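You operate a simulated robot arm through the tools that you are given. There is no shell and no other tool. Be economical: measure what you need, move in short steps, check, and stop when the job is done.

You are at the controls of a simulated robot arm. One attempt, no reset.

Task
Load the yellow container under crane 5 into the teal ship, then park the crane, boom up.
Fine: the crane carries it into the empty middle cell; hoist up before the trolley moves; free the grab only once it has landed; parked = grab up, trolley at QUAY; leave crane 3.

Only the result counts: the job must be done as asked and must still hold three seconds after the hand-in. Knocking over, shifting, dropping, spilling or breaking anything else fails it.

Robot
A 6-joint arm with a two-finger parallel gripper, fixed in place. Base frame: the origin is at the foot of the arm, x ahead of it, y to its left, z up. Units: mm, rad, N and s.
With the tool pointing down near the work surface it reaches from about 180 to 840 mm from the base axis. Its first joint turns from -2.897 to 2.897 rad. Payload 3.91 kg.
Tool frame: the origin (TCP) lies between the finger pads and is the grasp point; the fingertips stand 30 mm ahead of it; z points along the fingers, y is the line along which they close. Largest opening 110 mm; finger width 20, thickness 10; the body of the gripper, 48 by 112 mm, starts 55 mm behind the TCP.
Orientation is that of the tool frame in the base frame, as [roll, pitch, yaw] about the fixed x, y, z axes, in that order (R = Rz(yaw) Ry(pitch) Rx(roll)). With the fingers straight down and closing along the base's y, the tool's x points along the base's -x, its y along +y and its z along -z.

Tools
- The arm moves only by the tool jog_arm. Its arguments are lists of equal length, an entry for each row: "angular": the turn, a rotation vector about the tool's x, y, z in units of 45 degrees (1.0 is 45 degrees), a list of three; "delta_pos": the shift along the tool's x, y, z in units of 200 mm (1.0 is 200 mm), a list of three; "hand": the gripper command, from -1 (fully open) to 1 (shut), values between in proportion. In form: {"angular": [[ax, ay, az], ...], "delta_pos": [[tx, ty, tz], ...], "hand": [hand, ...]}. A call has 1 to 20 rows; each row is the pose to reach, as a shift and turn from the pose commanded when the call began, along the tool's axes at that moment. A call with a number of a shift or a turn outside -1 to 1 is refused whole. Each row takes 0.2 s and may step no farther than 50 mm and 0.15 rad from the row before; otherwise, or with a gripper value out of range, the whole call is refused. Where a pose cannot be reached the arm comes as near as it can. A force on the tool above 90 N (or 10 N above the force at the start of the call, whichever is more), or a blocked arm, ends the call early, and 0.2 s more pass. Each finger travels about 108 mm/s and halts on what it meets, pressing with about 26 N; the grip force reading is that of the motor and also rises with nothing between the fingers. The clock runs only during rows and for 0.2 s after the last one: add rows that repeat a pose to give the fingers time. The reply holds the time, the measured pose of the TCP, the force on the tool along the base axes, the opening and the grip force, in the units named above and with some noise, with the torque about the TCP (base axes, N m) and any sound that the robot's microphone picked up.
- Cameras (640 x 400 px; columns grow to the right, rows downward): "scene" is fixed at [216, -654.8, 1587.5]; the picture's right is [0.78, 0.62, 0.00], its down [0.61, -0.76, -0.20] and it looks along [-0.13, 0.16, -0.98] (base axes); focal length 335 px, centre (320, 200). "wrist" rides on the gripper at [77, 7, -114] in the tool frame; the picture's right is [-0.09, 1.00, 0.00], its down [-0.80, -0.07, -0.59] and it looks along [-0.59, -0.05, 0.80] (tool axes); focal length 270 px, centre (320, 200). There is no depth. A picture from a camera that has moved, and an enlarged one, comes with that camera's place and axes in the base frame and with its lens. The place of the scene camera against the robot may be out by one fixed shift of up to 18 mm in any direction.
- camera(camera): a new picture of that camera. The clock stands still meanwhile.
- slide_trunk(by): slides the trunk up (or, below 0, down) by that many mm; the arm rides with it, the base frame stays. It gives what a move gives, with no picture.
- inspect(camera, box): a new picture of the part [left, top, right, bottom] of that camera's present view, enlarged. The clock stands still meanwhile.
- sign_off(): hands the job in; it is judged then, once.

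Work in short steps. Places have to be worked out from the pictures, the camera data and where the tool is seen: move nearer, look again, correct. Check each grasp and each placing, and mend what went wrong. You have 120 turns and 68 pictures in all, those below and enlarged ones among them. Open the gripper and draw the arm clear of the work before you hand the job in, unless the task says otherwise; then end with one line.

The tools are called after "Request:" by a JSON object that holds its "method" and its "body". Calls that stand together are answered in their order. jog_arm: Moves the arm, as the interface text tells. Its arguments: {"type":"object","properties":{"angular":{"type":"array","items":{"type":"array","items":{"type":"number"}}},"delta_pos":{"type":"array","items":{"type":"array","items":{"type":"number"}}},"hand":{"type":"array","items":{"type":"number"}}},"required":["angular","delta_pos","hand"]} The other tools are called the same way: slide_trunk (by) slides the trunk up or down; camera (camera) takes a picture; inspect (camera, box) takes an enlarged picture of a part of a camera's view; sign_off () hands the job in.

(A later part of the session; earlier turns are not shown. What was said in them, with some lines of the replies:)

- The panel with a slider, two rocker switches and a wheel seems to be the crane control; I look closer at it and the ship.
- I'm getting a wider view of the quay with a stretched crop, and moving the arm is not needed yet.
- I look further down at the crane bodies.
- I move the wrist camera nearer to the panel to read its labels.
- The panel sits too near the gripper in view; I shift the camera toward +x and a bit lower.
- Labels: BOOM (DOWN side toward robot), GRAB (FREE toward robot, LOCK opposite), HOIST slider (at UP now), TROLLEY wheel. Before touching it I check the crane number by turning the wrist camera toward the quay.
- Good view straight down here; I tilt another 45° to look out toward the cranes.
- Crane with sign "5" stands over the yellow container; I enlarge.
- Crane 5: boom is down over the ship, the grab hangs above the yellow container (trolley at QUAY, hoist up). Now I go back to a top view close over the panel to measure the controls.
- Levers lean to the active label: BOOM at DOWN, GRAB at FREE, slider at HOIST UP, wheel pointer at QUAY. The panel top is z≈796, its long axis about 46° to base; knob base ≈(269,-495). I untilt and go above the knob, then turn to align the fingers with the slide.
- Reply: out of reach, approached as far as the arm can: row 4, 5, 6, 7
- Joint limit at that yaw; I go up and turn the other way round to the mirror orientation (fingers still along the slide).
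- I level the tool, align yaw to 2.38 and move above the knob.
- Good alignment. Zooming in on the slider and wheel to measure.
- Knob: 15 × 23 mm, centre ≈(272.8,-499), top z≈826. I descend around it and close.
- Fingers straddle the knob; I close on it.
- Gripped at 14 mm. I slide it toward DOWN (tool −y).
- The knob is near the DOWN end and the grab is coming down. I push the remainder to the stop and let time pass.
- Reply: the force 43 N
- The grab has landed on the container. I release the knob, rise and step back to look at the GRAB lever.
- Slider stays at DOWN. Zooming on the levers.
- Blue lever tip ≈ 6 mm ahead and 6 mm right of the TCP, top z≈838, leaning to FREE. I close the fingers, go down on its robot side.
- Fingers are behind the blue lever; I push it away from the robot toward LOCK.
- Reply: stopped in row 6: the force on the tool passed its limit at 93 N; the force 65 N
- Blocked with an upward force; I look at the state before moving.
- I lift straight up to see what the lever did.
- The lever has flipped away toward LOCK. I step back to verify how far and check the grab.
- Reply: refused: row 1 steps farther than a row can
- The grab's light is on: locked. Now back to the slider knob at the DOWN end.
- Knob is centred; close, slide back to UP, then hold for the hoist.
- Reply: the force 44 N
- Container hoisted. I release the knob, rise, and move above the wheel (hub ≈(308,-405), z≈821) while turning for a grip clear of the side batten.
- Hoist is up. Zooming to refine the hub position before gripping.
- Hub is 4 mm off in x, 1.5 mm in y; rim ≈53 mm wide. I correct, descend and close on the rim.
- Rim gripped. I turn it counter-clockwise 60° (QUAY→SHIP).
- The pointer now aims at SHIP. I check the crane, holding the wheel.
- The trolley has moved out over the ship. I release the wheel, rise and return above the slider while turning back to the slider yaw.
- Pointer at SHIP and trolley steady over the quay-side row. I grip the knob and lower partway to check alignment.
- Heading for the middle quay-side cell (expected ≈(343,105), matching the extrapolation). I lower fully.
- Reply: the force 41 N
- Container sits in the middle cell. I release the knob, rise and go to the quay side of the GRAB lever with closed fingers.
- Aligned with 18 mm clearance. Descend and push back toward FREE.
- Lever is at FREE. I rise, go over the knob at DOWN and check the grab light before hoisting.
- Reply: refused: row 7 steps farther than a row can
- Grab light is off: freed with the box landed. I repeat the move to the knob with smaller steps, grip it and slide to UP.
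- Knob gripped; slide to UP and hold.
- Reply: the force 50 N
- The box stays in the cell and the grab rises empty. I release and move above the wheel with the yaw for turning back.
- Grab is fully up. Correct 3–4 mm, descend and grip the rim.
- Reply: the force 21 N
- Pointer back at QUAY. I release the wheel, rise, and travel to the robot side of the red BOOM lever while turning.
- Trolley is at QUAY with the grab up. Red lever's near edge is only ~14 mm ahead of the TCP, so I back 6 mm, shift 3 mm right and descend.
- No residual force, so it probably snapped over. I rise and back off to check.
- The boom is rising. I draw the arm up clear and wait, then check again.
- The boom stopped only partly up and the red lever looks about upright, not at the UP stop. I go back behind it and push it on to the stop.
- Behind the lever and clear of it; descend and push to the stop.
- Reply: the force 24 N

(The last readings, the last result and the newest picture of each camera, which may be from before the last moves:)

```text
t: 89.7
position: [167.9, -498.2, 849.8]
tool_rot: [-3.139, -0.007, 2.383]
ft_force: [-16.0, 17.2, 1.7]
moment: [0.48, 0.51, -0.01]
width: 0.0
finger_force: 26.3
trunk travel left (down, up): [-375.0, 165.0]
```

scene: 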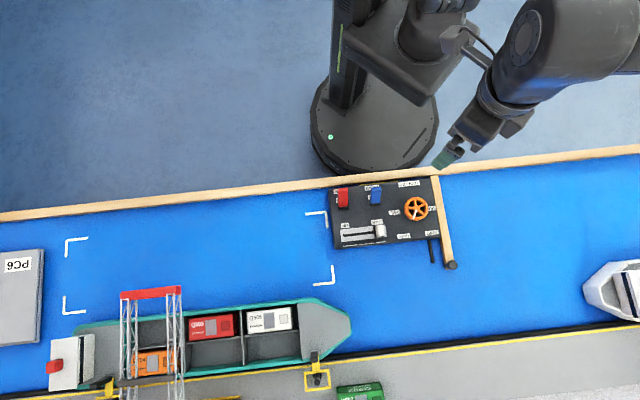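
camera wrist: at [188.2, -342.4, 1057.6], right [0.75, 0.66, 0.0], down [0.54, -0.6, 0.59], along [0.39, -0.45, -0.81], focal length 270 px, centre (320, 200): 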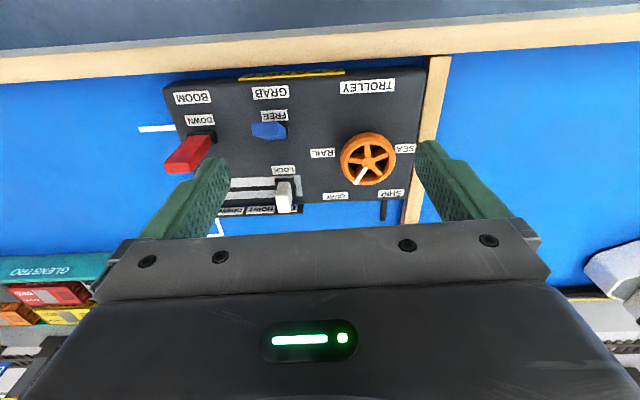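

The lever is now against its stop (≈23 N). I rise, back away and let the boom settle, then look.

Request:
{"method": "jog_arm", "body": {"angular": [[0, 0, 0], [0, 0, 0], [0, 0, 0], [0, 0, 0], [0, 0, 0], [0, 0, 0], [0, 0, 0], [0, 0, 0], [0, 0, 0], [0, 0, 0], [0, 0, 0], [0, 0, 0], [0, 0, 0], [0, 0, 0], [0, 0, 0], [0, 0, 0], [0, 0, 0], [0, 0, 0], [0, 0, 0], [0, 0, 0]], "delta_pos": [[0.04, 0, -0.1], [0.06, 0, -0.3], [0.06, 0, -0.5], [0.06, 0.15, -0.65], [0.06, 0.35, -0.75], [0.06, 0.55, -0.85], [0.06, 0.6, -1], [0.06, 0.6, -1], [0.06, 0.6, -1], [0.06, 0.6, -1], [0.06, 0.6, -1], [0.06, 0.6, -1], [0.06, 0.6, -1], [0.06, 0.6, -1], [0.06, 0.6, -1], [0.06, 0.6, -1], [0.06, 0.6, -1], [0.06, 0.6, -1], [0.06, 0.6, -1], [0.06, 0.6, -1]], "hand": [1, 1, 1, 0, -1, -1, -1, -1, -1, -1, -1, -1, -1, -1, -1, -1, -1, -1, -1, -1]}}

Request:
{"method": "inspect", "body": {"camera": "scene", "box": [0, 399, 640, 400]}}

Request:
{"method": "inspect", "body": {"camera": "wrist", "box": [160, 40, 440, 215]}}

```text
t: 93.9
position: [244.7, -406.4, 1047.1]
tool_rot: [-3.139, -0.004, 2.385]
ft_force: [0.3, -0.2, 0.4]
moment: [-0.01, -0.02, -0.02]
width: 110.2
finger_force: 0.1
trunk travel left (down, up): [-375.0, 165.0]
```

```text
1.00 times, centred on (320, 400) of scene (not enlarged: the box is as wide or as high as the picture)
camera zoom: at [216.0, -654.8, 1587.5], right [0.78, 0.62, 0.0], down [0.61, -0.76, -0.2], along [-0.13, 0.16, -0.98], focal length 335 px, centre (320, 0)
```

zoom: 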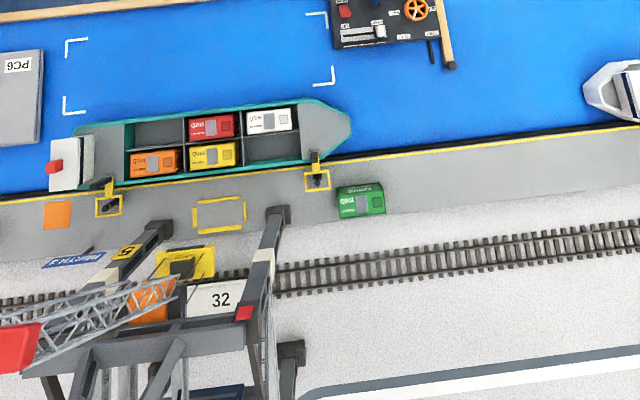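

```text
2.29 times, centred on (300, 128) of wrist
camera zoom: at [194.7, -349.1, 1161.0], right [0.75, 0.66, 0.0], down [0.54, -0.6, 0.59], along [0.39, -0.45, -0.81], focal length 618 px, centre (366, 366)
```

zoom: 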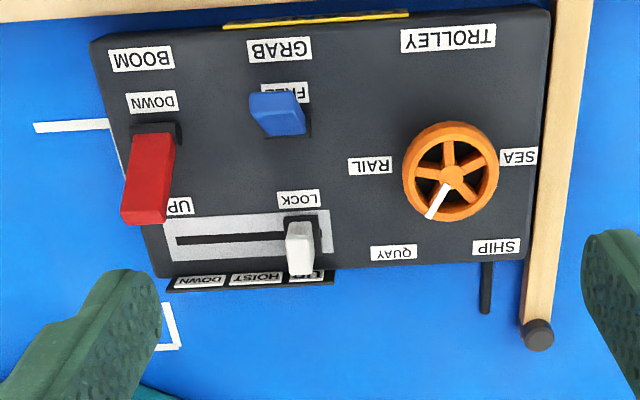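

The boom is fully up and its lever is at UP. The yellow box sits in the middle cell, the grab is up and free, the trolley is at QUAY, and the arm is clear with the gripper open. I hand in.

Request:
{"method": "sign_off", "body": {}}

```text
The job is handed in.
```

Crane 5 loaded the yellow container (Q310) into the empty middle cell of the teal ship. The crane is parked with the grab up and free, the trolley at QUAY and the boom fully up; crane 3 was not touched.
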